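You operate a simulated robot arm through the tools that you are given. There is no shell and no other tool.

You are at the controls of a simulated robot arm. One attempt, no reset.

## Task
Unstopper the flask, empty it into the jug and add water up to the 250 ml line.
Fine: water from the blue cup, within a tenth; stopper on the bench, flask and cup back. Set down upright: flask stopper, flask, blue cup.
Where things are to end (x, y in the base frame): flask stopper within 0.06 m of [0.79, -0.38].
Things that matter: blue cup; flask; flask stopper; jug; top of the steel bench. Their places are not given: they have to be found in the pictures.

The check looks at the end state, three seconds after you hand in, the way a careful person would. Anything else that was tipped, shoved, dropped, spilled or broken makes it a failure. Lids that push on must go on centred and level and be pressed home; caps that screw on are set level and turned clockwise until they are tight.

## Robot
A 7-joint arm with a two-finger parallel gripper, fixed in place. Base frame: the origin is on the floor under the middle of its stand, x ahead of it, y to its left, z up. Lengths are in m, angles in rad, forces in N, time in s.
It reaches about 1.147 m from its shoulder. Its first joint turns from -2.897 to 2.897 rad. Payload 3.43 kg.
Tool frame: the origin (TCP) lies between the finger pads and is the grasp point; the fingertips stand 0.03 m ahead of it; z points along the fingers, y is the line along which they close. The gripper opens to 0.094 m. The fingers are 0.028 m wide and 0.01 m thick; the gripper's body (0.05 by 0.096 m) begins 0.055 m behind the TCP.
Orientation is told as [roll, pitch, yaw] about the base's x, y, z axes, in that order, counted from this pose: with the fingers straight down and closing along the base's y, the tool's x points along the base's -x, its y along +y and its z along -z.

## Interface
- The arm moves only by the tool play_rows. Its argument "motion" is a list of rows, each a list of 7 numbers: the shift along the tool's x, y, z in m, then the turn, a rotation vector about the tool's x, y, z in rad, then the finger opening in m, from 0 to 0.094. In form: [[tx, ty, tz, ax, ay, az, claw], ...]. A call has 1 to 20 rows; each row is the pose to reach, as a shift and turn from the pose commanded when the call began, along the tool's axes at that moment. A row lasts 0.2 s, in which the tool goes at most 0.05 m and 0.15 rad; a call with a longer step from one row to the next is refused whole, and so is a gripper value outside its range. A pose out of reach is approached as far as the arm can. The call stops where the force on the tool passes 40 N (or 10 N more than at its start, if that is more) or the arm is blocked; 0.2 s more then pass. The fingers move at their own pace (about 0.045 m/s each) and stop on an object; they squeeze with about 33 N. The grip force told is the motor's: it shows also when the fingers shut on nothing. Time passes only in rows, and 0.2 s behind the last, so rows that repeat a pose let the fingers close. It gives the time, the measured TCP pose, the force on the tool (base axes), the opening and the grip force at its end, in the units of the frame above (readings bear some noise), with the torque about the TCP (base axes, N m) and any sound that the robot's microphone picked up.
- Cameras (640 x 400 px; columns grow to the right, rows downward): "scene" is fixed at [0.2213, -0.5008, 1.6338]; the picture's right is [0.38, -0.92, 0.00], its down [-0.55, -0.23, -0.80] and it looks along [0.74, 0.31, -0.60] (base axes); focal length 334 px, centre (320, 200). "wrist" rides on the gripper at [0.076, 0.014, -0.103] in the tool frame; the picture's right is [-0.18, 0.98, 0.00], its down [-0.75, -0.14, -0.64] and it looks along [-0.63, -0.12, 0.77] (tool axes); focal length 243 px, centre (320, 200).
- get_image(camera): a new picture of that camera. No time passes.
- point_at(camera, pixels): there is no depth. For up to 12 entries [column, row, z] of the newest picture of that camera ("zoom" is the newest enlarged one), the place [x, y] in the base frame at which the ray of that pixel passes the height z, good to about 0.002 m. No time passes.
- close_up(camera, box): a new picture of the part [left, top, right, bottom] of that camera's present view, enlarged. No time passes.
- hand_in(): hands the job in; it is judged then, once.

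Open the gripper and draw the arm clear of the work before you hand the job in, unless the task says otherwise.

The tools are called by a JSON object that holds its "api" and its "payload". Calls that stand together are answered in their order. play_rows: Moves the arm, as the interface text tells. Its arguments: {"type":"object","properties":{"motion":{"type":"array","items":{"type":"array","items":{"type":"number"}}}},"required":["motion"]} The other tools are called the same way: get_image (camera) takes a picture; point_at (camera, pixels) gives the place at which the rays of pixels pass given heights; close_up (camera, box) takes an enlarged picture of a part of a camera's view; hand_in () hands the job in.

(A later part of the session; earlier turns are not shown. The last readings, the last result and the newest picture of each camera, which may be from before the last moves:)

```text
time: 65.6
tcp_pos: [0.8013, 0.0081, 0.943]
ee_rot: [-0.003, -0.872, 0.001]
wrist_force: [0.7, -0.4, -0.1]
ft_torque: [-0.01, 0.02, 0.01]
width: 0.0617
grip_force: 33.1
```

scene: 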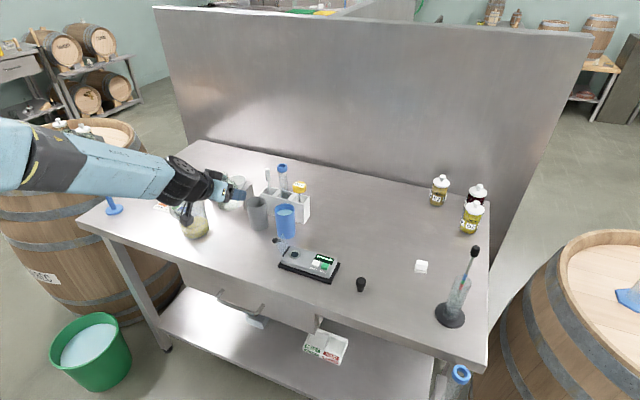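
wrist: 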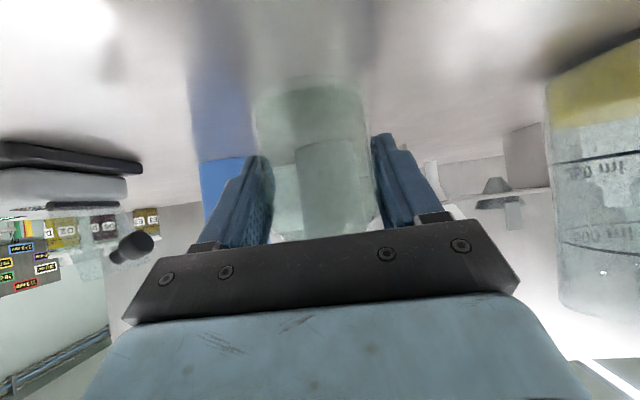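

The force is now nil, the flask rests on the bench. I open the fingers.

{"api": "play_rows", "payload": {"motion": [[0, 0, 0, 0, 0, 0, 0.064], [0, 0, 0, 0, 0, 0, 0.068], [0, 0, 0, 0, 0, 0, 0.075], [0, 0, 0, 0, 0, 0, 0.085], [0, 0, 0, 0, 0, 0, 0.094], [0, 0, 0, 0, 0, 0, 0.094]]}}

{"api": "get_image", "payload": {"camera": "wrist"}}

{"api": "close_up", "payload": {"camera": "scene", "box": [190, 205, 270, 265]}}

```text
time: 67.0
tcp_pos: [0.802, 0.0079, 0.9462]
ee_rot: [0.0, -0.872, 0.001]
wrist_force: [0.2, -0.6, 0.2]
ft_torque: [-0.01, -0.04, 0.0]
width: 0.0937
grip_force: 0.1
```

```text
taken
```

wrist: 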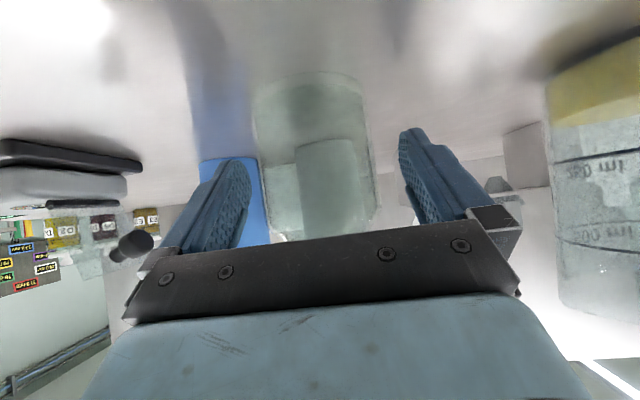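

```text
6.67 times, centred on (230, 235) of scene
```

zoom: 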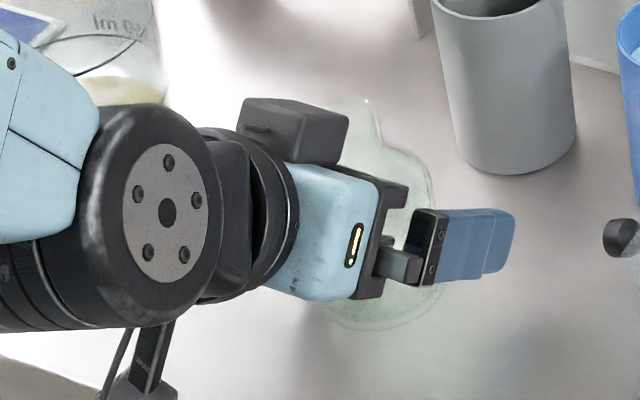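

Flask stands. Before retreating I zoom into the jug at the right of the wrist view to read its level, then lift vertically away.

{"api": "close_up", "payload": {"camera": "wrist", "box": [480, 20, 640, 320]}}

{"api": "play_rows", "payload": {"motion": [[-0.008, 0, -0.0067, 0, 0, 0, 0.094], [-0.02, 0, -0.0168, 0, 0, 0, 0.094], [-0.04, 0, -0.0336, 0, 0, 0, 0.094], [-0.065, 0, -0.0545, 0, 0, 0, 0.094], [-0.09, 0, -0.0755, 0, 0, 0, 0.094], [-0.11, 0, -0.0923, 0, 0, 0, 0.094], [-0.12, 0, -0.1007, 0, 0, 0, 0.094], [-0.12, 0, -0.1007, 0, 0, 0, 0.094]]}}

{"api": "get_image", "payload": {"camera": "scene"}}

{"api": "get_image", "payload": {"camera": "wrist"}}

```text
1.33 times, centred on (560, 170) of wrist
```

zoom: 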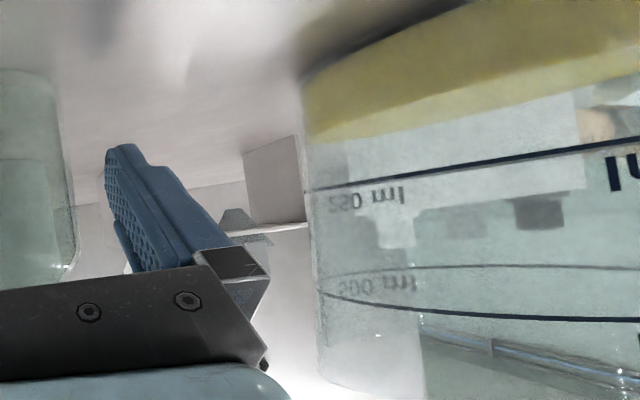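

```text
time: 68.8
tcp_pos: [0.8025, 0.0087, 1.1033]
ee_rot: [-0.002, -0.873, 0.0]
wrist_force: [-0.5, 0.2, 0.2]
ft_torque: [0.0, -0.02, 0.01]
width: 0.0941
grip_force: 0.1
```

```text
taken
```

scene: 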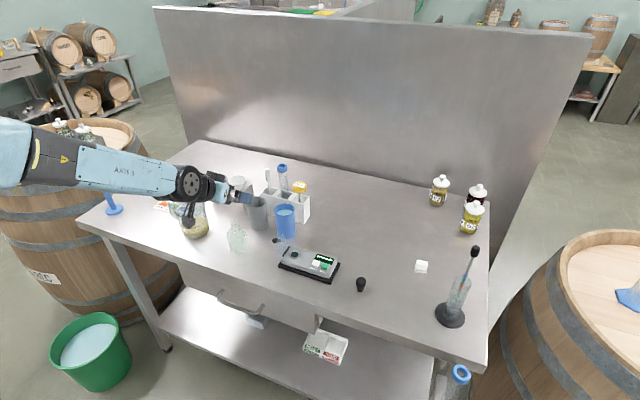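

```text
taken
```

wrist: 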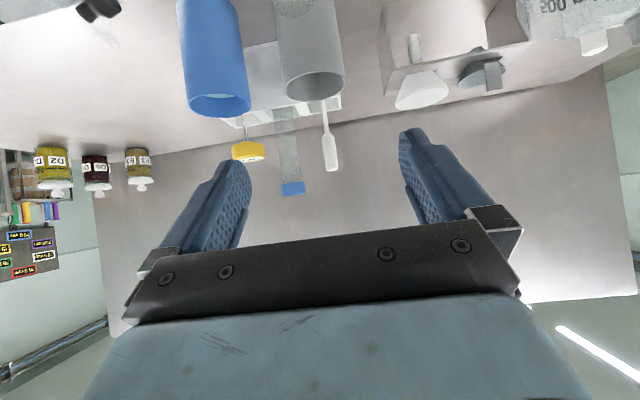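

The flask stands back in place, and the jug reads roughly 140 ml (liquid edge between bottom and the 250 line in the zoom). Next is the blue cup: I move above it at z≈1.15 with a steeper 65° approach so the camera clears the meter's lid knob.

{"api": "play_rows", "payload": {"motion": [[-0.015, -0.005, 0.003, 0, 0.04, 0, 0.09], [-0.035, -0.018, 0.01, 0, 0.11, 0, 0.088], [-0.055, -0.036, 0.02, 0, 0.18, 0, 0.086], [-0.075, -0.058, 0.031, 0, 0.26, 0, 0.086], [-0.092, -0.08, 0.042, 0, 0.34, 0, 0.086], [-0.105, -0.097, 0.05, 0, 0.41, 0, 0.086], [-0.11, -0.1047, 0.0532, 0, 0.4367, 0, 0.086], [-0.11, -0.1047, 0.0532, 0, 0.4367, 0, 0.086]]}}

{"api": "get_image", "payload": {"camera": "wrist"}}

{"api": "close_up", "payload": {"camera": "scene", "box": [210, 150, 350, 260]}}

```text
time: 70.6
tcp_pos: [0.9144, -0.0969, 1.1515]
ee_rot: [-0.001, -0.436, -0.001]
wrist_force: [0.2, 0.6, 0.2]
ft_torque: [0.03, -0.01, 0.01]
width: 0.0859
grip_force: 0.1
```

```text
taken
```

wrist: 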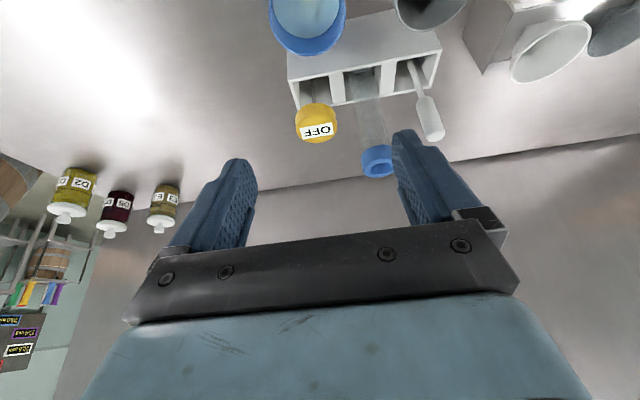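

```text
3.64 times, centred on (280, 205) of scene
```

zoom: 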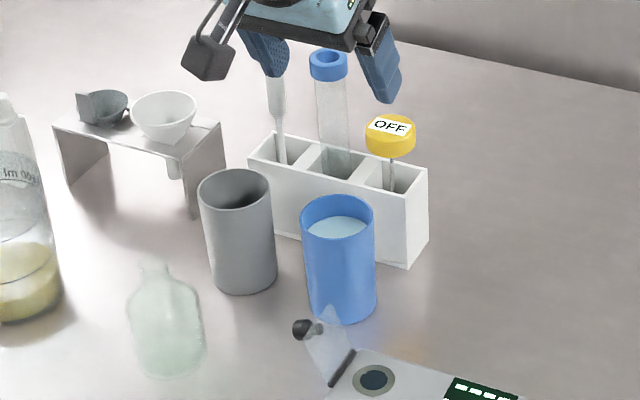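

The tall tube and rack are behind. I refine the cup's centre from the zoom: blue rim centre (338,212), grey rim centre (235,188), water surface centre (337,228).

{"api": "point_at", "payload": {"camera": "zoom", "pixels": [[338, 212, 1.0], [300, 212, 1.0], [375, 210, 1.0], [235, 188, 1.0], [341, 324, 0.9], [303, 330, 0.97], [329, 62, 1.08], [260, 225, 0.9], [408, 268, 0.9]]}}

{"api": "point_at", "payload": {"camera": "wrist", "pixels": [[300, 55, 1.0], [267, 18, 1.0], [347, 12, 1.0]]}}

```text
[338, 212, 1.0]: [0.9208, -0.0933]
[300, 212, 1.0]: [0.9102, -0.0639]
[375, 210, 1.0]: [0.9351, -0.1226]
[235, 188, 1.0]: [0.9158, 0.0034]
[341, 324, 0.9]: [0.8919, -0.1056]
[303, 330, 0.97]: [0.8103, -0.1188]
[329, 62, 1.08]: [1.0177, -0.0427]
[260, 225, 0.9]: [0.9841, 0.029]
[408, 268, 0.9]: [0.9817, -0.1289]
```

```text
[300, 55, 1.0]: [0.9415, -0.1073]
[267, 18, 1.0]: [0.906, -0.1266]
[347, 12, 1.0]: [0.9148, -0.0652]
```

Blue cup centre is about (0.914,−0.095), fingers at y=−0.097±0.043 leave ~1 cm to the grey cup. I descend vertically to z≈1.03 first.

{"api": "play_rows", "payload": {"motion": [[0.01, 0.0005, 0.0214, 0, 0, 0, 0.086], [0.025, 0.001, 0.0535, 0, 0, 0, 0.086], [0.04, 0.0015, 0.0857, 0, 0, 0, 0.086], [0.0514, 0.0015, 0.1101, 0, 0, 0, 0.086], [0.0514, 0.0015, 0.1101, 0, 0, 0, 0.086]]}}

{"api": "get_image", "payload": {"camera": "wrist"}}

{"api": "close_up", "payload": {"camera": "scene", "box": [225, 170, 325, 260]}}

```text
time: 71.8
tcp_pos: [0.9136, -0.0946, 1.0313]
ee_rot: [-0.002, -0.437, 0.001]
wrist_force: [-0.1, 0.2, 0.2]
ft_torque: [-0.01, -0.01, 0.01]
width: 0.086
grip_force: 0.1
```

```text
taken
```

wrist: 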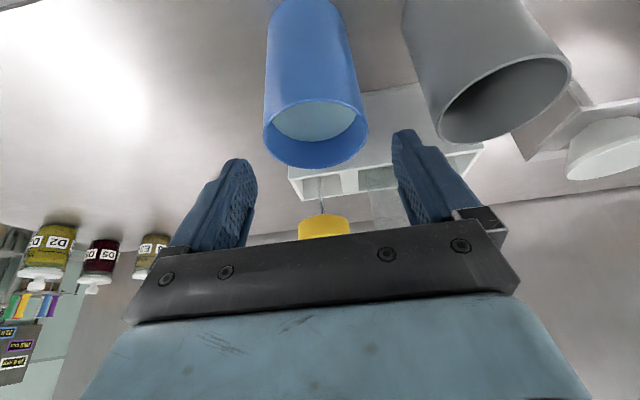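

```text
4.44 times, centred on (275, 215) of scene
```

zoom: 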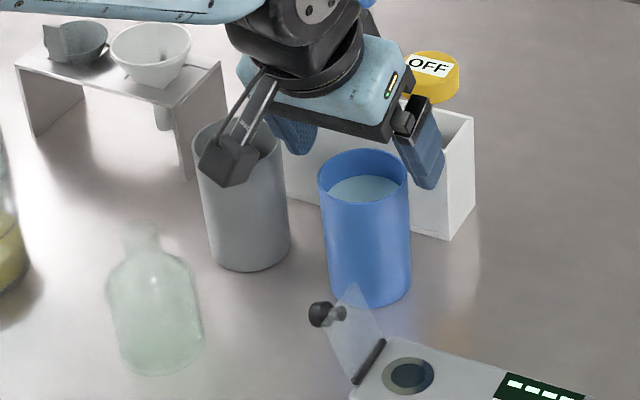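

The cup is centred (rim 262–368, expected centre 316). I descend on to z≈0.965.

{"api": "play_rows", "payload": {"motion": [[0.008, 0, 0.0171, 0, 0, 0, 0.086], [0.017, 0, 0.0364, 0, 0, 0, 0.086], [0.0245, 0, 0.0525, 0, 0, 0, 0.086], [0.0279, 0, 0.0598, 0, 0, 0, 0.086], [0.0279, 0, 0.0598, 0, 0, 0, 0.086]]}}

{"api": "get_image", "payload": {"camera": "wrist"}}

{"api": "close_up", "payload": {"camera": "scene", "box": [225, 170, 325, 260]}}

```text
time: 73.0
tcp_pos: [0.9136, -0.0963, 0.9652]
ee_rot: [-0.003, -0.436, 0.001]
wrist_force: [0.1, -0.1, -0.4]
ft_torque: [-0.03, 0.03, -0.01]
width: 0.0862
grip_force: 0.0
```

```text
taken
```

wrist: 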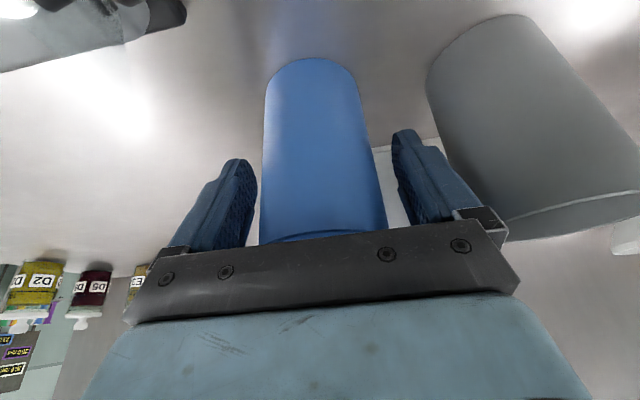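

```text
4.44 times, centred on (275, 215) of scene
```

zoom: 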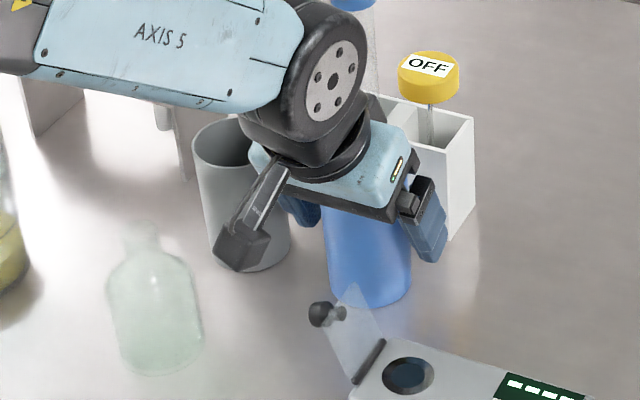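

All clear: the cup is between the fingers, camera free of the knob. I close on the cup.

{"api": "play_rows", "payload": {"motion": [[0, 0, 0, 0, 0, 0, 0.07], [0, 0, 0, 0, 0, 0, 0.062], [0, 0, 0, 0, 0, 0, 0.052], [0, 0, 0, 0, 0, 0, 0.045], [0, 0, 0, 0, 0, 0, 0.045], [0, 0, 0, 0, 0, 0, 0.045]]}}

{"api": "get_image", "payload": {"camera": "wrist"}}

```text
time: 74.4
tcp_pos: [0.9139, -0.0945, 0.9649]
ee_rot: [-0.001, -0.437, -0.001]
wrist_force: [-0.7, -0.4, -0.3]
ft_torque: [0.04, -0.02, -0.02]
width: 0.0656
grip_force: 32.7
```

```text
taken
```

wrist: 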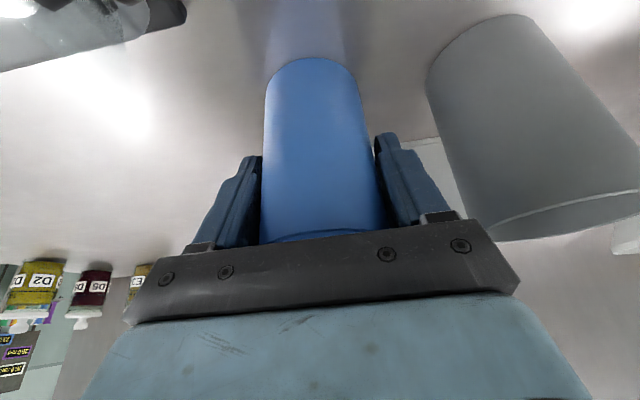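

Gripped at 65.6 mm. I lift slowly and vertically to z≈1.135, keeping the cup level.

{"api": "play_rows", "payload": {"motion": [[-0.001, 0, -0.0022, 0, 0, 0, 0.045], [-0.004, 0, -0.0086, 0, 0, 0, 0.045], [-0.009, 0, -0.0193, 0, 0, 0, 0.045], [-0.016, 0, -0.0343, 0, 0, 0, 0.045], [-0.0235, 0, -0.0503, 0, 0, 0, 0.045], [-0.031, 0, -0.0664, 0, 0, 0, 0.045], [-0.0385, 0, -0.0825, 0, 0, 0, 0.045], [-0.046, 0, -0.0985, 0, 0, 0, 0.045], [-0.0535, 0, -0.1146, 0, 0, 0, 0.045], [-0.06, 0, -0.1285, 0, 0, 0, 0.045], [-0.0655, 0, -0.1403, 0, 0, 0, 0.045], [-0.0695, 0, -0.1489, 0, 0, 0, 0.045], [-0.0715, 0, -0.1532, 0, 0, 0, 0.045], [-0.0719, 0, -0.154, 0, 0, 0, 0.045], [-0.0719, 0, -0.154, 0, 0, 0, 0.045]]}}

{"api": "get_image", "payload": {"camera": "scene"}}

{"api": "close_up", "payload": {"camera": "scene", "box": [225, 150, 325, 250]}}

```text
time: 77.6
tcp_pos: [0.9143, -0.0952, 1.137]
ee_rot: [-0.002, -0.437, 0.0]
wrist_force: [-0.1, 0.4, -2.7]
ft_torque: [-0.01, 0.01, 0.0]
width: 0.0657
grip_force: 33.0
```

```text
taken
```

scene: 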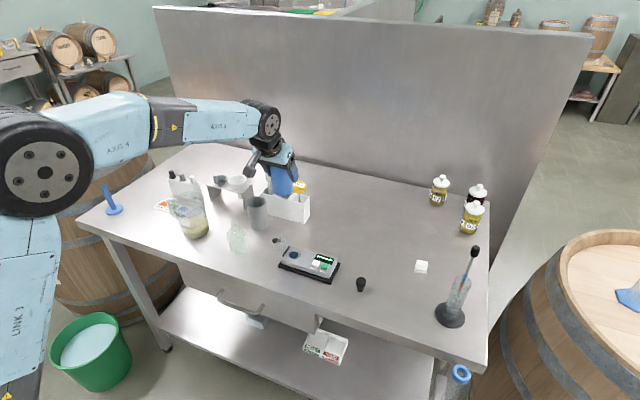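

```text
4.00 times, centred on (275, 200) of scene
```

zoom: 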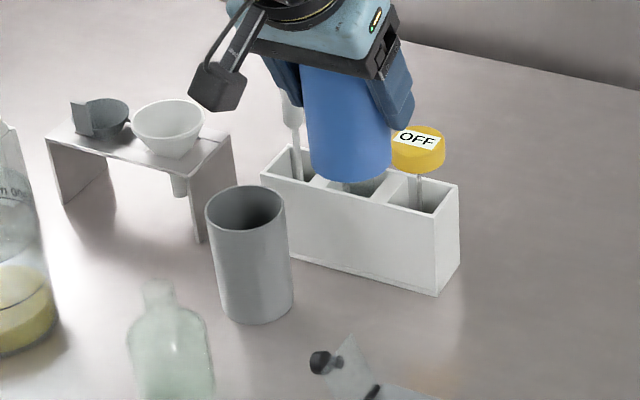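

The cup is up, weight about 2.7 N. The jug is unobstructed now, so I read its level closely.

{"api": "close_up", "payload": {"camera": "scene", "box": [162, 190, 226, 245]}}

{"api": "get_image", "payload": {"camera": "wrist"}}

```text
7.27 times, centred on (194, 218) of scene
```

zoom: 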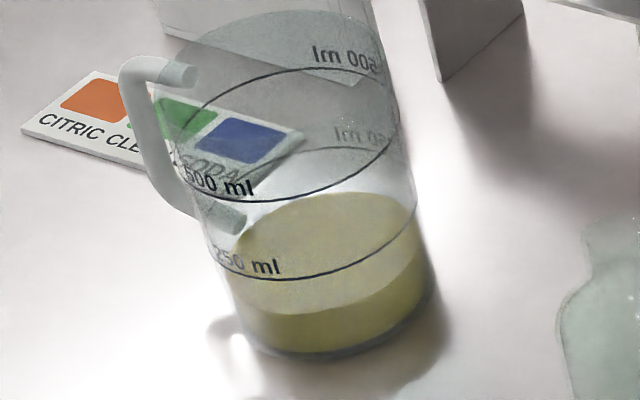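

```text
taken
```

wrist: 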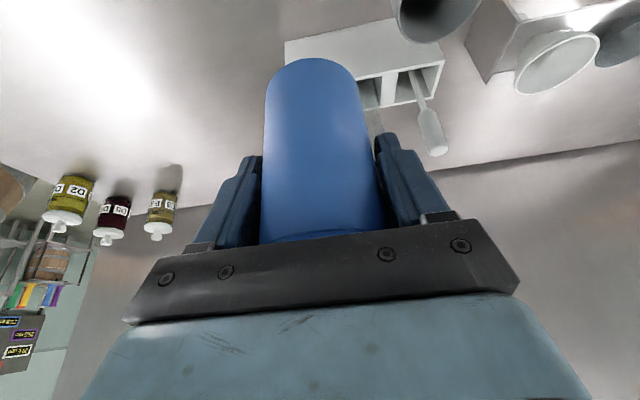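

The level is roughly 140 ml (surface near edge at zoom row ~313 between bottom 355 and the 250 ring 280), so about 110 ml of water is needed. I verify the jug's centre from the 250 ring.

{"api": "point_at", "payload": {"camera": "zoom", "pixels": [[316, 213, 0.95], [315, 280, 0.95], [318, 147, 0.95], [208, 240, 0.95], [414, 205, 0.95], [335, 355, 0.9], [290, 134, 1.0], [300, 202, 1.0]]}}

```text
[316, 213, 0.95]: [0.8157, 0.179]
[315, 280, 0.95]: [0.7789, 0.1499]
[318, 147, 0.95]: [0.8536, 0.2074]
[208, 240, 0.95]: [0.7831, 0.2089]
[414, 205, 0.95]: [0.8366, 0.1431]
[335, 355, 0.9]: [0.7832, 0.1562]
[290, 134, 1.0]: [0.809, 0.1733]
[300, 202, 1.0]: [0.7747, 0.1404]
```

Jug centre is about (0.813,0.180). I carry the cup smoothly to (0.765,0.123,1.137), beside and above the jug.

{"api": "play_rows", "payload": {"motion": [[0.0014, 0.0022, -0.0006, 0, 0, 0, 0.045], [0.0054, 0.0087, -0.0025, 0, 0, 0, 0.045], [0.0122, 0.0197, -0.0057, 0, 0, 0, 0.045], [0.0216, 0.035, -0.0101, 0, 0, 0, 0.045], [0.0324, 0.0525, -0.0151, 0, 0, 0, 0.045], [0.0432, 0.07, -0.0202, 0, 0, 0, 0.045], [0.054, 0.0874, -0.0252, 0, 0, 0, 0.045], [0.0648, 0.1049, -0.0302, 0, 0, 0, 0.045], [0.0756, 0.1224, -0.0353, 0, 0, 0, 0.045], [0.0864, 0.1399, -0.0403, 0, 0, 0, 0.045], [0.0972, 0.1574, -0.0454, 0, 0, 0, 0.045], [0.108, 0.1749, -0.0504, 0, 0, 0, 0.045], [0.1175, 0.1902, -0.0548, 0, 0, 0, 0.045], [0.1256, 0.2033, -0.0586, 0, 0, 0, 0.045], [0.131, 0.212, -0.0611, 0, 0, 0, 0.045], [0.1337, 0.2164, -0.0624, 0, 0, 0, 0.045], [0.135, 0.2186, -0.063, 0, 0, 0, 0.045], [0.135, 0.2186, -0.063, 0, 0, 0, 0.045]]}}

{"api": "get_image", "payload": {"camera": "scene"}}

{"api": "get_image", "payload": {"camera": "wrist"}}

```text
time: 81.4
tcp_pos: [0.7644, 0.1243, 1.1352]
ee_rot: [-0.003, -0.436, -0.001]
wrist_force: [-0.1, 0.0, -2.3]
ft_torque: [-0.02, -0.01, 0.03]
width: 0.0657
grip_force: 33.0
```

```text
taken
```

scene: 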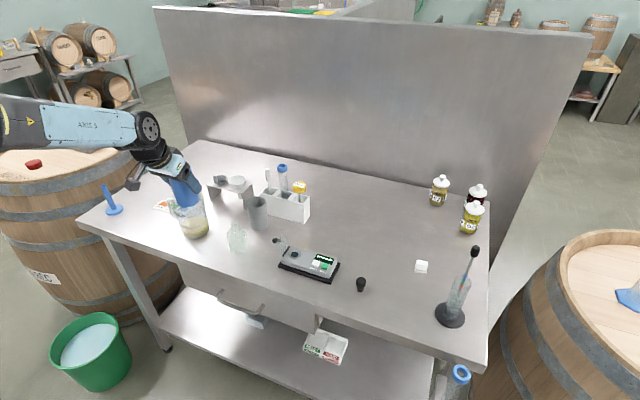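

```text
taken
```

wrist: 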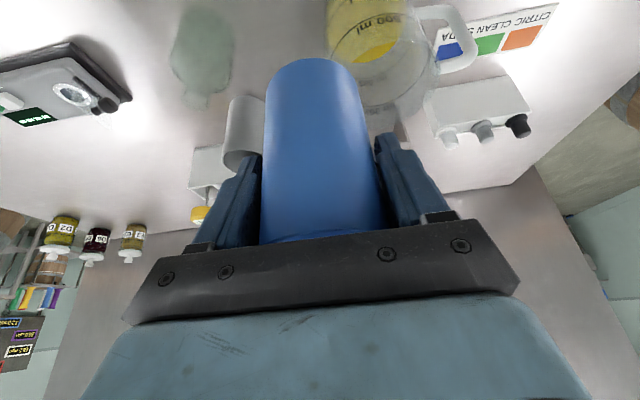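

The cup hangs beside the jug at wrist view centre, jug above right. I begin tilting toward the jug (direction (0.64,0.77)) up to about 20° while lowering to z≈1.11.

{"api": "play_rows", "payload": {"motion": [[0.0015, 0, 0.0032, 0.0208, 0.0193, -0.0097, 0.045], [0.0035, 0, 0.0075, 0.0625, 0.0579, -0.0292, 0.045], [0.0055, 0, 0.0118, 0.1041, 0.0965, -0.0486, 0.045], [0.0075, 0, 0.0161, 0.1458, 0.135, -0.068, 0.045], [0.0092, 0, 0.0197, 0.1874, 0.1736, -0.0875, 0.045], [0.0106, 0, 0.0227, 0.2221, 0.2058, -0.1037, 0.045], [0.0106, 0, 0.0227, 0.2429, 0.2251, -0.1134, 0.045], [0.0106, 0, 0.0227, 0.2429, 0.2251, -0.1134, 0.045]]}}

{"api": "close_up", "payload": {"camera": "scene", "box": [140, 150, 240, 245]}}

{"api": "get_image", "payload": {"camera": "wrist"}}

```text
time: 83.2
tcp_pos: [0.7656, 0.1249, 1.1104]
ee_rot: [-0.272, -0.197, 0.085]
wrist_force: [-0.6, -0.1, -3.3]
ft_torque: [0.03, -0.04, 0.03]
width: 0.0655
grip_force: 33.0
```

```text
4.21 times, centred on (190, 198) of scene
```

zoom: 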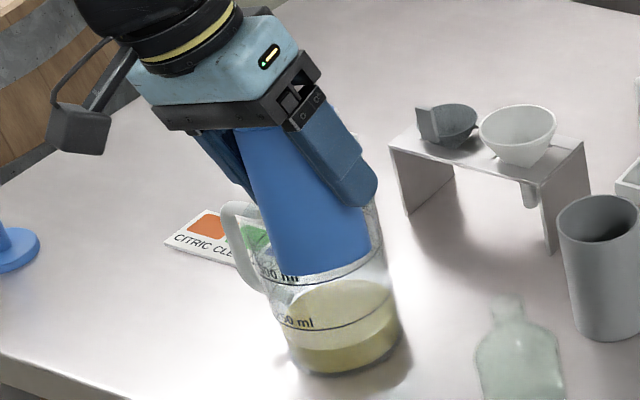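

```text
taken
```

wrist: 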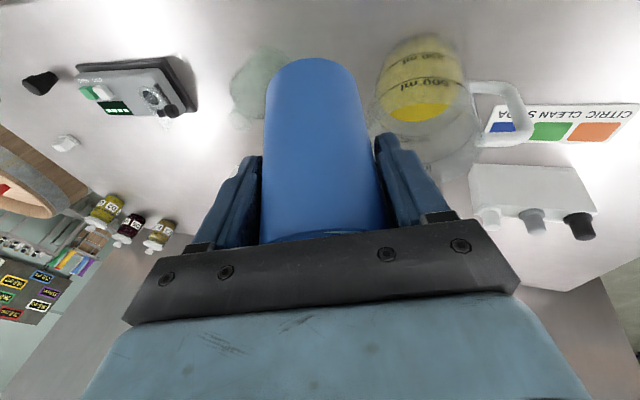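

At 20° no flow is visible yet. I creep on by about 7° in small steps and look for the stream.

{"api": "play_rows", "payload": {"motion": [[0, 0, 0, 0.0208, 0.0193, -0.0097, 0.045], [0, 0, 0, 0.0416, 0.0386, -0.0194, 0.045], [0, 0, 0, 0.0625, 0.0579, -0.0292, 0.045], [0, 0, 0, 0.0833, 0.0772, -0.0389, 0.045]]}}

{"api": "close_up", "payload": {"camera": "scene", "box": [150, 170, 230, 244]}}

{"api": "get_image", "payload": {"camera": "wrist"}}

```text
time: 84.2
tcp_pos: [0.7652, 0.1231, 1.1102]
ee_rot: [-0.358, -0.113, 0.099]
wrist_force: [0.3, 0.2, -1.8]
ft_torque: [0.03, 0.0, 0.0]
width: 0.0655
grip_force: 33.2
```

```text
5.41 times, centred on (190, 207) of scene
```

zoom: 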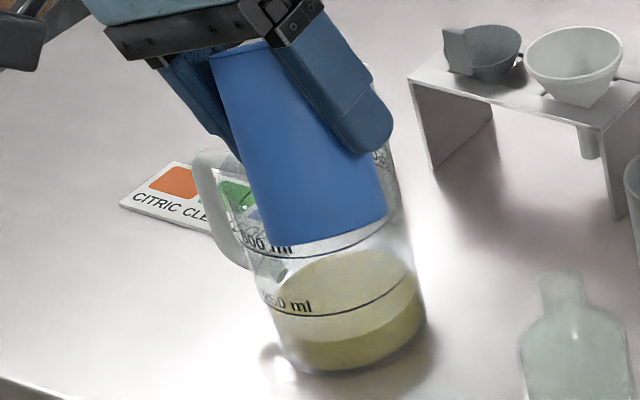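

```text
taken
```

wrist: 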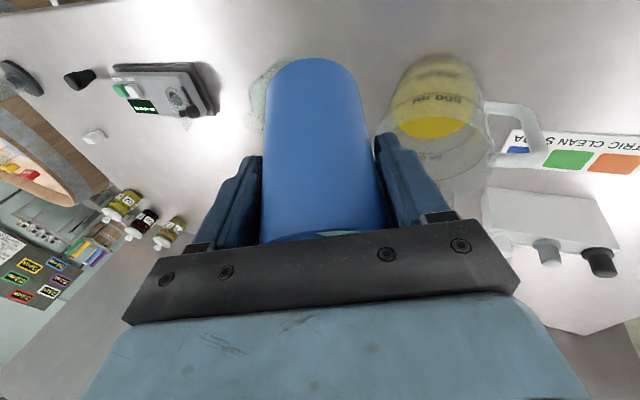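

Still no flow at 27°. I creep on another 7°.

{"api": "play_rows", "payload": {"motion": [[0, 0, 0, 0.0208, 0.0193, -0.0097, 0.045], [0, 0, 0, 0.0416, 0.0386, -0.0194, 0.045], [0, 0, 0, 0.0625, 0.0579, -0.0292, 0.045], [0, 0, 0, 0.0833, 0.0772, -0.0389, 0.045]]}}

{"api": "close_up", "payload": {"camera": "scene", "box": [150, 170, 230, 244]}}

{"api": "get_image", "payload": {"camera": "wrist"}}

```text
time: 85.2
tcp_pos: [0.766, 0.1244, 1.1099]
ee_rot: [-0.442, -0.026, 0.105]
wrist_force: [-0.5, -0.1, -2.4]
ft_torque: [0.04, -0.02, 0.01]
width: 0.0656
grip_force: 33.2
```

```text
5.41 times, centred on (190, 207) of scene
```

zoom: 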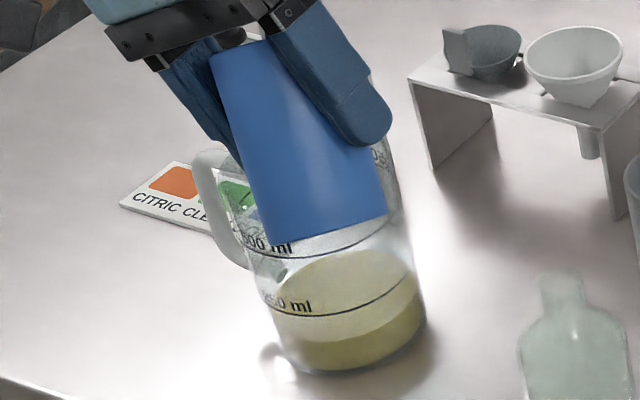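

```text
taken
```

wrist: 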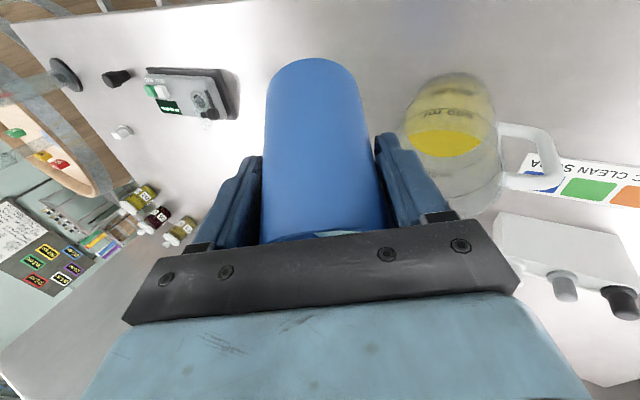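

Still none at 34°. I continue to about 41°, lowering 1 cm.

{"api": "play_rows", "payload": {"motion": [[0, 0.0011, 0.0023, 0.0208, 0.0193, -0.0097, 0.045], [0.0001, 0.0022, 0.0045, 0.0416, 0.0386, -0.0194, 0.045], [0.0002, 0.0033, 0.0068, 0.0625, 0.0579, -0.0292, 0.045], [0.0003, 0.0043, 0.009, 0.0833, 0.0772, -0.0389, 0.045]]}}

{"api": "close_up", "payload": {"camera": "scene", "box": [150, 170, 230, 244]}}

{"api": "get_image", "payload": {"camera": "wrist"}}

```text
time: 86.2
tcp_pos: [0.7661, 0.1243, 1.1004]
ee_rot: [-0.526, 0.062, 0.1]
wrist_force: [-0.3, -0.2, -2.8]
ft_torque: [0.04, -0.02, -0.01]
width: 0.0654
grip_force: 33.2
```

```text
5.41 times, centred on (190, 207) of scene
```

zoom: 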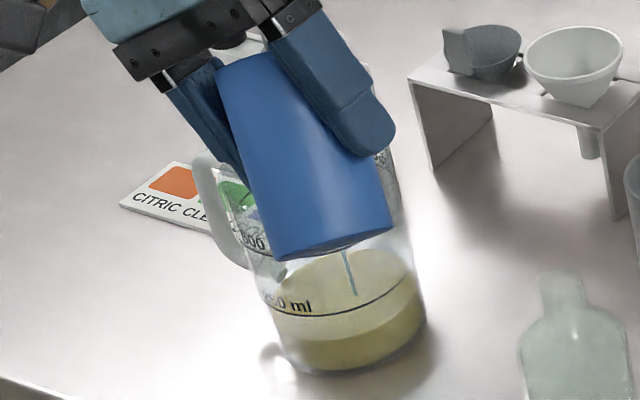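

```text
taken
```

wrist: 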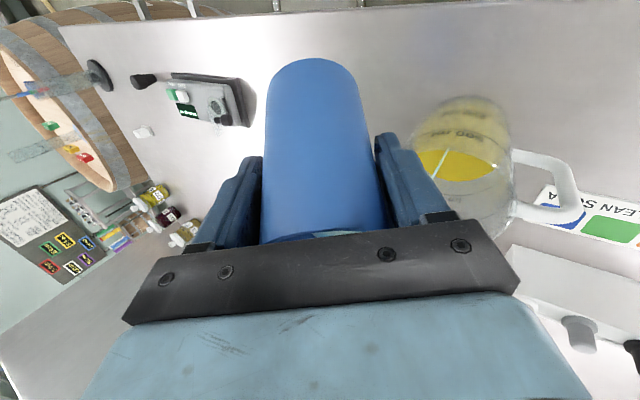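

A thin water stream has started at 41° and lands inside the jug (zoom (355,293); wrist (435,160)). I check the landing point.

{"api": "point_at", "payload": {"camera": "wrist", "pixels": [[432, 172, 0.93], [447, 150, 0.93], [455, 165, 0.93]]}}

{"api": "close_up", "payload": {"camera": "wrist", "box": [370, 80, 530, 230]}}

```text
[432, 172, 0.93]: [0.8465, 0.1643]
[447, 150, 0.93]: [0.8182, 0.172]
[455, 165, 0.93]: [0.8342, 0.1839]
```

```text
2.67 times, centred on (450, 155) of wrist
```

zoom: 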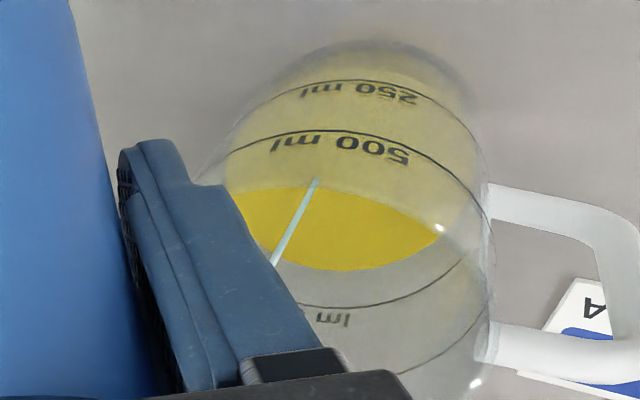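

The stream hits the jug's centre (0.815,0.173). I continue tilting gently at 0.015 rad per row.

{"api": "play_rows", "payload": {"motion": [[0, 0, 0, 0.0104, 0.0096, -0.0049, 0.045], [0, 0, 0, 0.0208, 0.0193, -0.0097, 0.045], [0, 0, 0, 0.0312, 0.0289, -0.0146, 0.045], [0, 0, 0, 0.0416, 0.0386, -0.0194, 0.045], [0, 0, 0, 0.0521, 0.0482, -0.0243, 0.045], [0, 0, 0, 0.0625, 0.0579, -0.0292, 0.045], [0, 0, 0, 0.0729, 0.0675, -0.034, 0.045], [0, 0, 0, 0.0833, 0.0772, -0.0389, 0.045], [0, 0, 0, 0.0937, 0.0868, -0.0437, 0.045], [0, 0, 0, 0.1041, 0.0965, -0.0486, 0.045]]}}

{"api": "close_up", "payload": {"camera": "scene", "box": [150, 170, 230, 244]}}

{"api": "close_up", "payload": {"camera": "wrist", "box": [370, 80, 610, 230]}}

```text
time: 88.4
tcp_pos: [0.7667, 0.1239, 1.1009]
ee_rot: [-0.63, 0.167, 0.091]
wrist_force: [0.2, 0.0, -1.7]
ft_torque: [0.04, 0.0, -0.03]
width: 0.0655
grip_force: 32.4
```

```text
5.41 times, centred on (190, 207) of scene
```

zoom: 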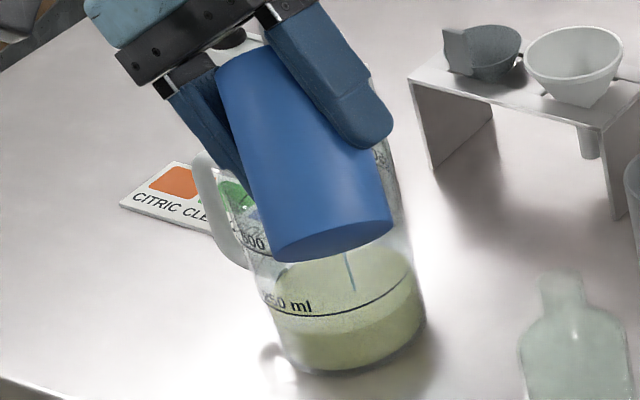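

```text
2.67 times, centred on (490, 155) of wrist
```

zoom: 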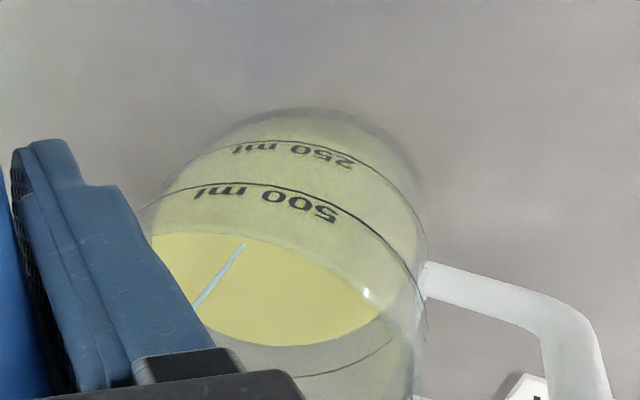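

The stream stays centred and the colour pales as the level rises. I continue to about 58°.

{"api": "play_rows", "payload": {"motion": [[0, 0, 0, 0.0104, 0.0096, -0.0049, 0.045], [0, 0, 0, 0.0208, 0.0193, -0.0097, 0.045], [0, 0, 0, 0.0312, 0.0289, -0.0146, 0.045], [0, 0, 0, 0.0416, 0.0386, -0.0194, 0.045], [0, 0, 0, 0.0521, 0.0482, -0.0243, 0.045], [0, 0, 0, 0.0625, 0.0579, -0.0292, 0.045], [0, 0, 0, 0.0729, 0.0675, -0.034, 0.045], [0, 0, 0, 0.0833, 0.0772, -0.0389, 0.045]]}}

{"api": "close_up", "payload": {"camera": "scene", "box": [165, 190, 229, 244]}}

{"api": "close_up", "payload": {"camera": "wrist", "box": [370, 80, 610, 230]}}

```text
time: 90.2
tcp_pos: [0.7657, 0.124, 1.1009]
ee_rot: [-0.718, 0.253, 0.073]
wrist_force: [0.4, 0.2, -2.2]
ft_torque: [0.03, -0.03, 0.04]
width: 0.0655
grip_force: 33.7
```

```text
7.41 times, centred on (197, 217) of scene
```

zoom: 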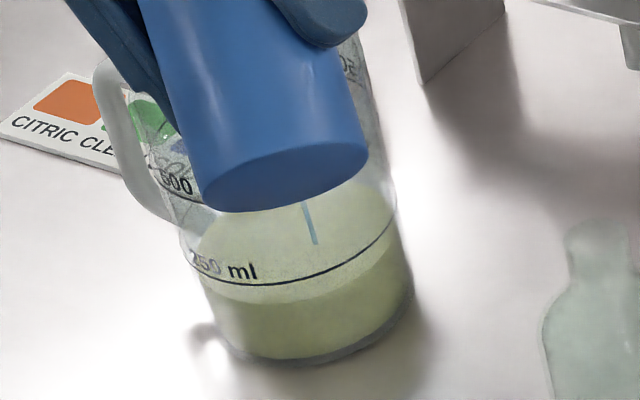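

```text
2.67 times, centred on (490, 155) of wrist
```

zoom: 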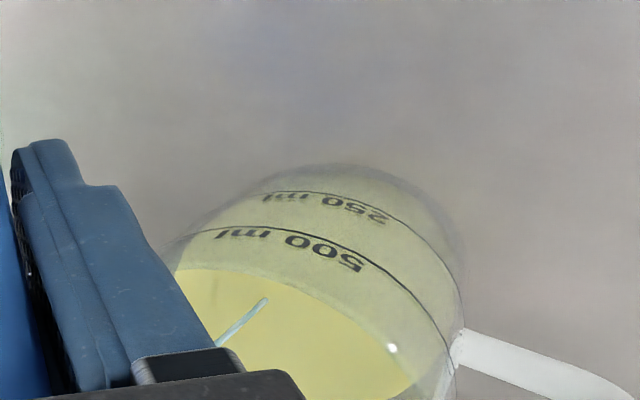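

The level is now near 190 ml (surface edge at zoom row ~303, ring 285, bottom 360) at 56°, matching my volume model. I go on to about 62°.

{"api": "play_rows", "payload": {"motion": [[0, 0, 0, 0.0087, 0.008, -0.0041, 0.045], [0, 0, 0, 0.0174, 0.0161, -0.0081, 0.045], [0, 0, 0, 0.026, 0.0241, -0.0122, 0.045], [0, 0, 0, 0.0347, 0.0322, -0.0162, 0.045], [0, 0, 0, 0.0434, 0.0402, -0.0203, 0.045], [0, 0, 0, 0.0521, 0.0482, -0.0243, 0.045], [0, 0, 0, 0.0607, 0.0563, -0.0284, 0.045], [0, 0, 0, 0.0694, 0.0643, -0.0324, 0.045], [0, 0, 0, 0.0694, 0.0643, -0.0324, 0.045], [0, 0, 0, 0.0694, 0.0643, -0.0324, 0.045]]}}

{"api": "close_up", "payload": {"camera": "scene", "box": [165, 190, 229, 244]}}

{"api": "close_up", "payload": {"camera": "wrist", "box": [370, 80, 610, 230]}}

```text
time: 92.4
tcp_pos: [0.7644, 0.1237, 1.0999]
ee_rot: [-0.792, 0.321, 0.05]
wrist_force: [-0.1, -0.6, -1.1]
ft_torque: [0.05, -0.01, -0.01]
width: 0.0652
grip_force: 32.8
```

```text
7.41 times, centred on (197, 217) of scene
```

zoom: 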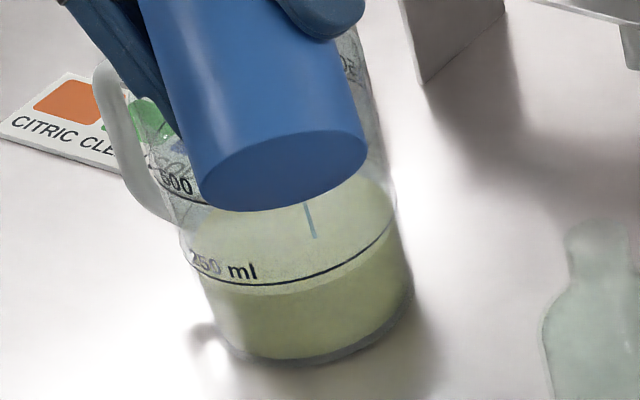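

```text
2.67 times, centred on (490, 155) of wrist
```

zoom: 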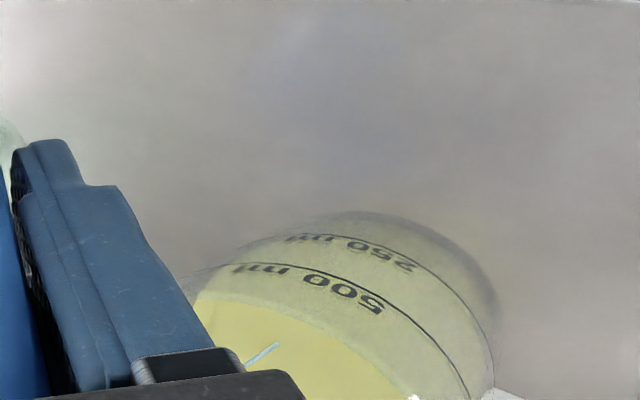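

Level near 220 ml at 62°. I add about 3° more and hold.

{"api": "play_rows", "payload": {"motion": [[0, 0, 0, 0.0087, 0.008, -0.0041, 0.045], [0, 0, 0, 0.0174, 0.0161, -0.0081, 0.045], [0, 0, 0, 0.026, 0.0241, -0.0122, 0.045], [0, 0, 0, 0.0347, 0.0322, -0.0162, 0.045], [0, 0, 0, 0.0347, 0.0322, -0.0162, 0.045], [0, 0, 0, 0.0347, 0.0322, -0.0162, 0.045], [0, 0, 0, 0.0347, 0.0322, -0.0162, 0.045]]}}

{"api": "close_up", "payload": {"camera": "scene", "box": [165, 190, 229, 244]}}

{"api": "close_up", "payload": {"camera": "scene", "box": [182, 215, 222, 240]}}

```text
time: 94.0
tcp_pos: [0.7655, 0.1244, 1.0999]
ee_rot: [-0.829, 0.354, 0.038]
wrist_force: [-0.2, 0.5, -0.8]
ft_torque: [0.06, -0.06, 0.01]
width: 0.0657
grip_force: 33.1
```

```text
7.41 times, centred on (197, 217) of scene
```

zoom: 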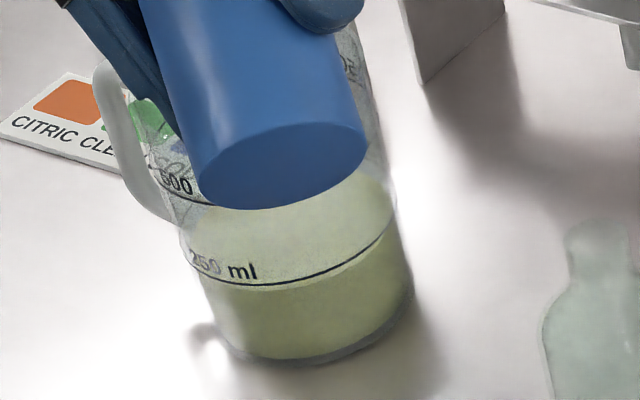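

```text
16.00 times, centred on (202, 228) of scene
```

zoom: 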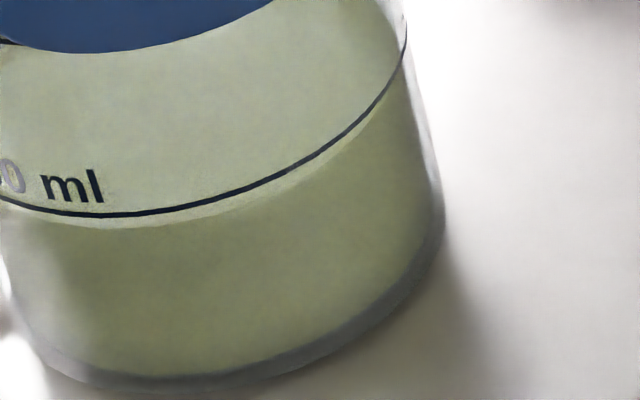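

No flow now; the surface edge lies just under the ring (16× zoom rows 229 vs 213, floor 375), about 220–235 ml. I add roughly 15–20 ml more by tilting 3.5° further.

{"api": "play_rows", "payload": {"motion": [[0, 0, 0, 0.0087, 0.008, -0.0041, 0.045], [0, 0, 0, 0.0174, 0.0161, -0.0081, 0.045], [0, 0, 0, 0.026, 0.0241, -0.0122, 0.045], [0, 0, 0, 0.0347, 0.0322, -0.0162, 0.045], [0, 0, 0, 0.0416, 0.0386, -0.0194, 0.045], [0, 0, 0, 0.0416, 0.0386, -0.0194, 0.045], [0, 0, 0, 0.0416, 0.0386, -0.0194, 0.045], [0, 0, 0, 0.0416, 0.0386, -0.0194, 0.045], [0, 0, 0, 0.0416, 0.0386, -0.0194, 0.045]]}}

{"api": "close_up", "payload": {"camera": "scene", "box": [165, 190, 229, 244]}}

{"api": "close_up", "payload": {"camera": "scene", "box": [182, 215, 222, 240]}}

```text
time: 96.0
tcp_pos: [0.7657, 0.1243, 1.0998]
ee_rot: [-0.88, 0.393, 0.022]
wrist_force: [0.5, -1.4, -1.6]
ft_torque: [0.01, 0.01, 0.02]
width: 0.0654
grip_force: 32.9
```

```text
7.41 times, centred on (197, 217) of scene
```

zoom: 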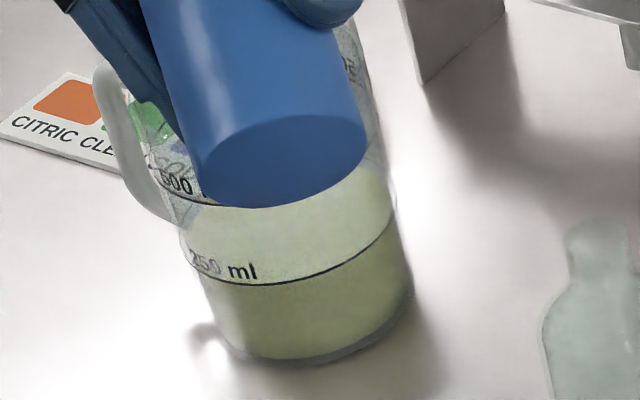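

```text
16.00 times, centred on (202, 228) of scene
```

zoom: 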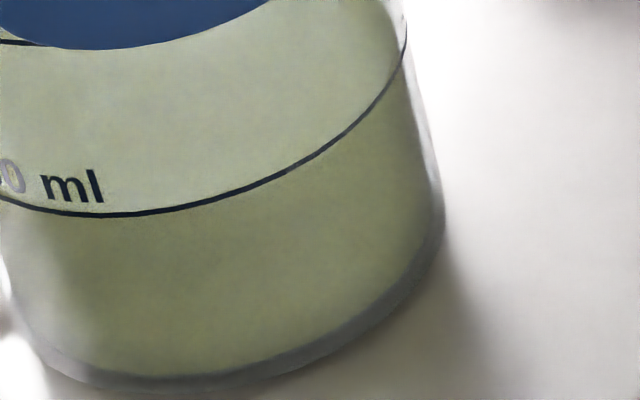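

The surface edge now coincides with the 250 ring. I stop pouring: tilt the cup back upright while raising it to z≈1.135.

{"api": "play_rows", "payload": {"motion": [[0.0005, -0.001, -0.0008, -0.0344, -0.0319, 0.0161, 0.045], [0.0016, -0.003, -0.0025, -0.1033, -0.0957, 0.0482, 0.045], [0.0028, -0.0052, -0.0043, -0.1721, -0.1595, 0.0804, 0.045], [0.0039, -0.0073, -0.006, -0.2409, -0.2233, 0.1126, 0.045], [0.005, -0.0093, -0.0077, -0.3097, -0.2871, 0.1447, 0.045], [0.0061, -0.0114, -0.0094, -0.3786, -0.3509, 0.1769, 0.045], [0.0073, -0.0135, -0.0112, -0.4474, -0.4147, 0.2091, 0.045], [0.0084, -0.0156, -0.0129, -0.5162, -0.4785, 0.2412, 0.045], [0.0095, -0.0176, -0.0146, -0.5851, -0.5423, 0.2734, 0.045], [0.0106, -0.0197, -0.0163, -0.6539, -0.6061, 0.3056, 0.045], [0.0118, -0.0219, -0.0181, -0.7227, -0.6699, 0.3377, 0.045], [0.0129, -0.0239, -0.0198, -0.7915, -0.7337, 0.3699, 0.045], [0.0134, -0.0249, -0.0206, -0.826, -0.7652, 0.3856, 0.045], [0.0134, -0.0249, -0.0206, -0.826, -0.7652, 0.3856, 0.045]]}}

{"api": "close_up", "payload": {"camera": "scene", "box": [140, 150, 240, 245]}}

{"api": "get_image", "payload": {"camera": "wrist"}}

```text
time: 99.0
tcp_pos: [0.7655, 0.1243, 1.1347]
ee_rot: [0.0, -0.436, 0.001]
wrist_force: [-0.1, 0.0, -1.8]
ft_torque: [-0.03, 0.0, 0.0]
width: 0.0652
grip_force: 32.9
```

```text
4.21 times, centred on (190, 198) of scene
```

zoom: 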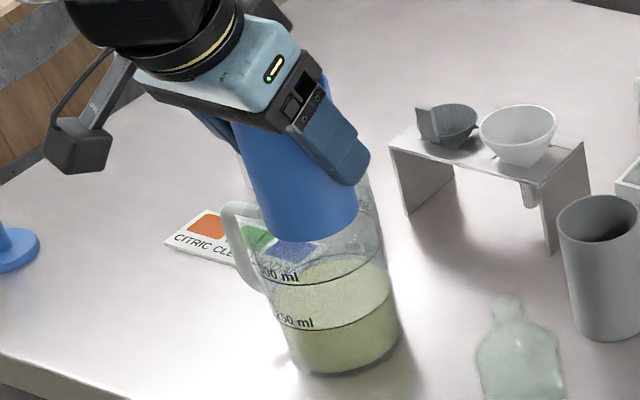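

```text
taken
```

wrist: 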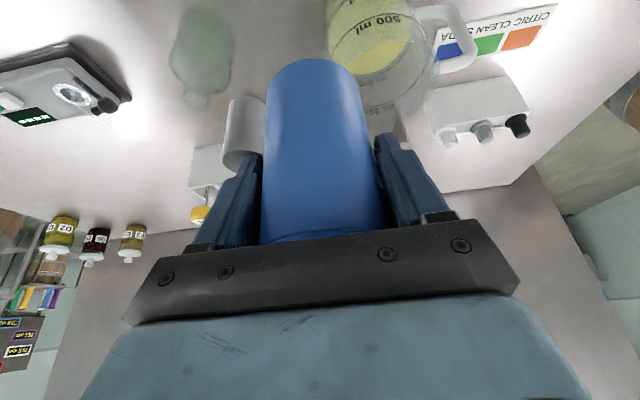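

The cup is upright again. I carry it back over its home spot and then check the jug level unobstructed.

{"api": "play_rows", "payload": {"motion": [[-0.0013, -0.0022, 0.0006, 0, 0, 0, 0.045], [-0.0054, -0.0088, 0.0025, 0, 0, 0, 0.045], [-0.0121, -0.0198, 0.0057, 0, 0, 0, 0.045], [-0.0215, -0.0352, 0.01, 0, 0, 0, 0.045], [-0.0323, -0.0528, 0.0151, 0, 0, 0, 0.045], [-0.043, -0.0703, 0.0201, 0, 0, 0, 0.045], [-0.0538, -0.0879, 0.0251, 0, 0, 0, 0.045], [-0.0646, -0.1055, 0.0301, 0, 0, 0, 0.045], [-0.0753, -0.1231, 0.0352, 0, 0, 0, 0.045], [-0.0861, -0.1407, 0.0402, 0, 0, 0, 0.045], [-0.0968, -0.1583, 0.0452, 0, 0, 0, 0.045], [-0.1076, -0.1758, 0.0502, 0, 0, 0, 0.045], [-0.117, -0.1912, 0.0546, 0, 0, 0, 0.045], [-0.1251, -0.2044, 0.0584, 0, 0, 0, 0.045], [-0.1305, -0.2132, 0.0609, 0, 0, 0, 0.045], [-0.1332, -0.2176, 0.0622, 0, 0, 0, 0.045], [-0.1345, -0.2198, 0.0628, 0, 0, 0, 0.045], [-0.1345, -0.2198, 0.0628, 0, 0, 0, 0.045]]}}

{"api": "get_image", "payload": {"camera": "scene"}}

{"api": "close_up", "payload": {"camera": "scene", "box": [162, 190, 226, 245]}}

{"api": "get_image", "payload": {"camera": "wrist"}}

```text
time: 102.8
tcp_pos: [0.9131, -0.0961, 1.1338]
ee_rot: [0.0, -0.437, -0.001]
wrist_force: [0.2, -0.5, -1.7]
ft_torque: [0.01, 0.0, -0.05]
width: 0.0655
grip_force: 33.6
```

```text
taken
```

scene: 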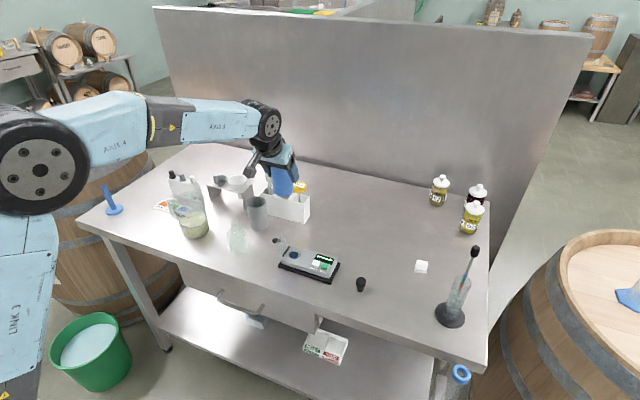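

```text
7.27 times, centred on (194, 218) of scene
```

zoom: 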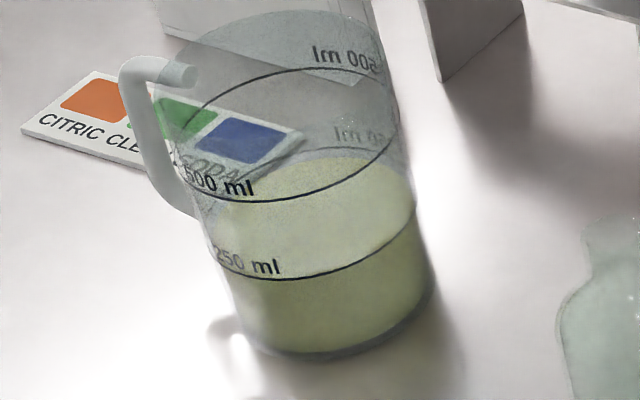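

```text
taken
```

wrist: 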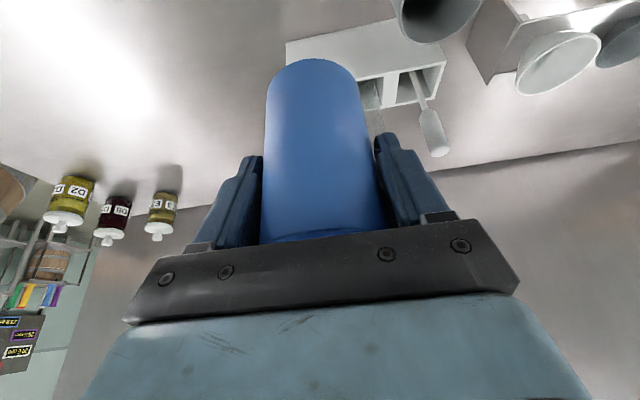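

Everything else looks undisturbed. I zoom into the far side of the jug's 250 ring to cross-check the level with opposite parallax.

{"api": "close_up", "payload": {"camera": "scene", "box": [185, 198, 225, 223]}}

{"api": "close_up", "payload": {"camera": "scene", "box": [182, 215, 222, 240]}}

```text
16.00 times, centred on (205, 210) of scene
```

zoom: 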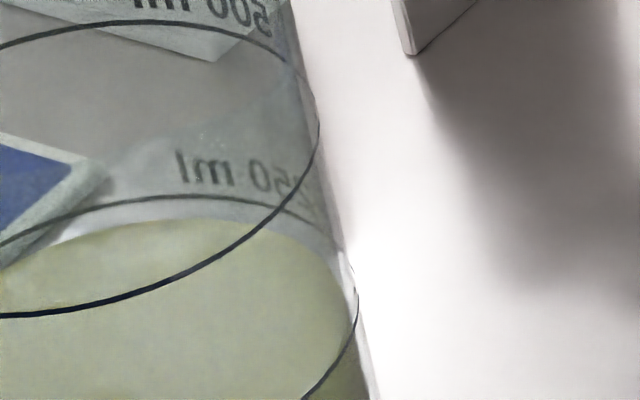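

```text
16.00 times, centred on (202, 228) of scene
```

zoom: 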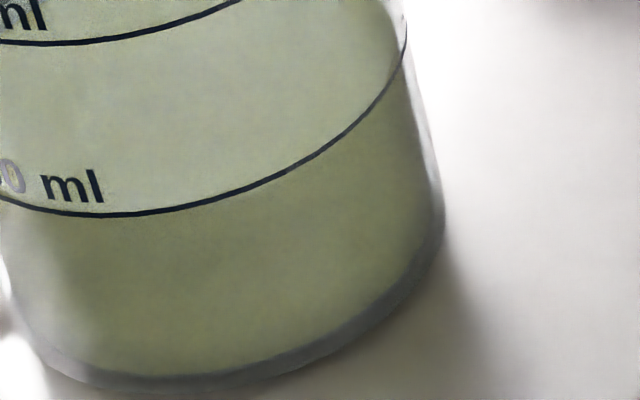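

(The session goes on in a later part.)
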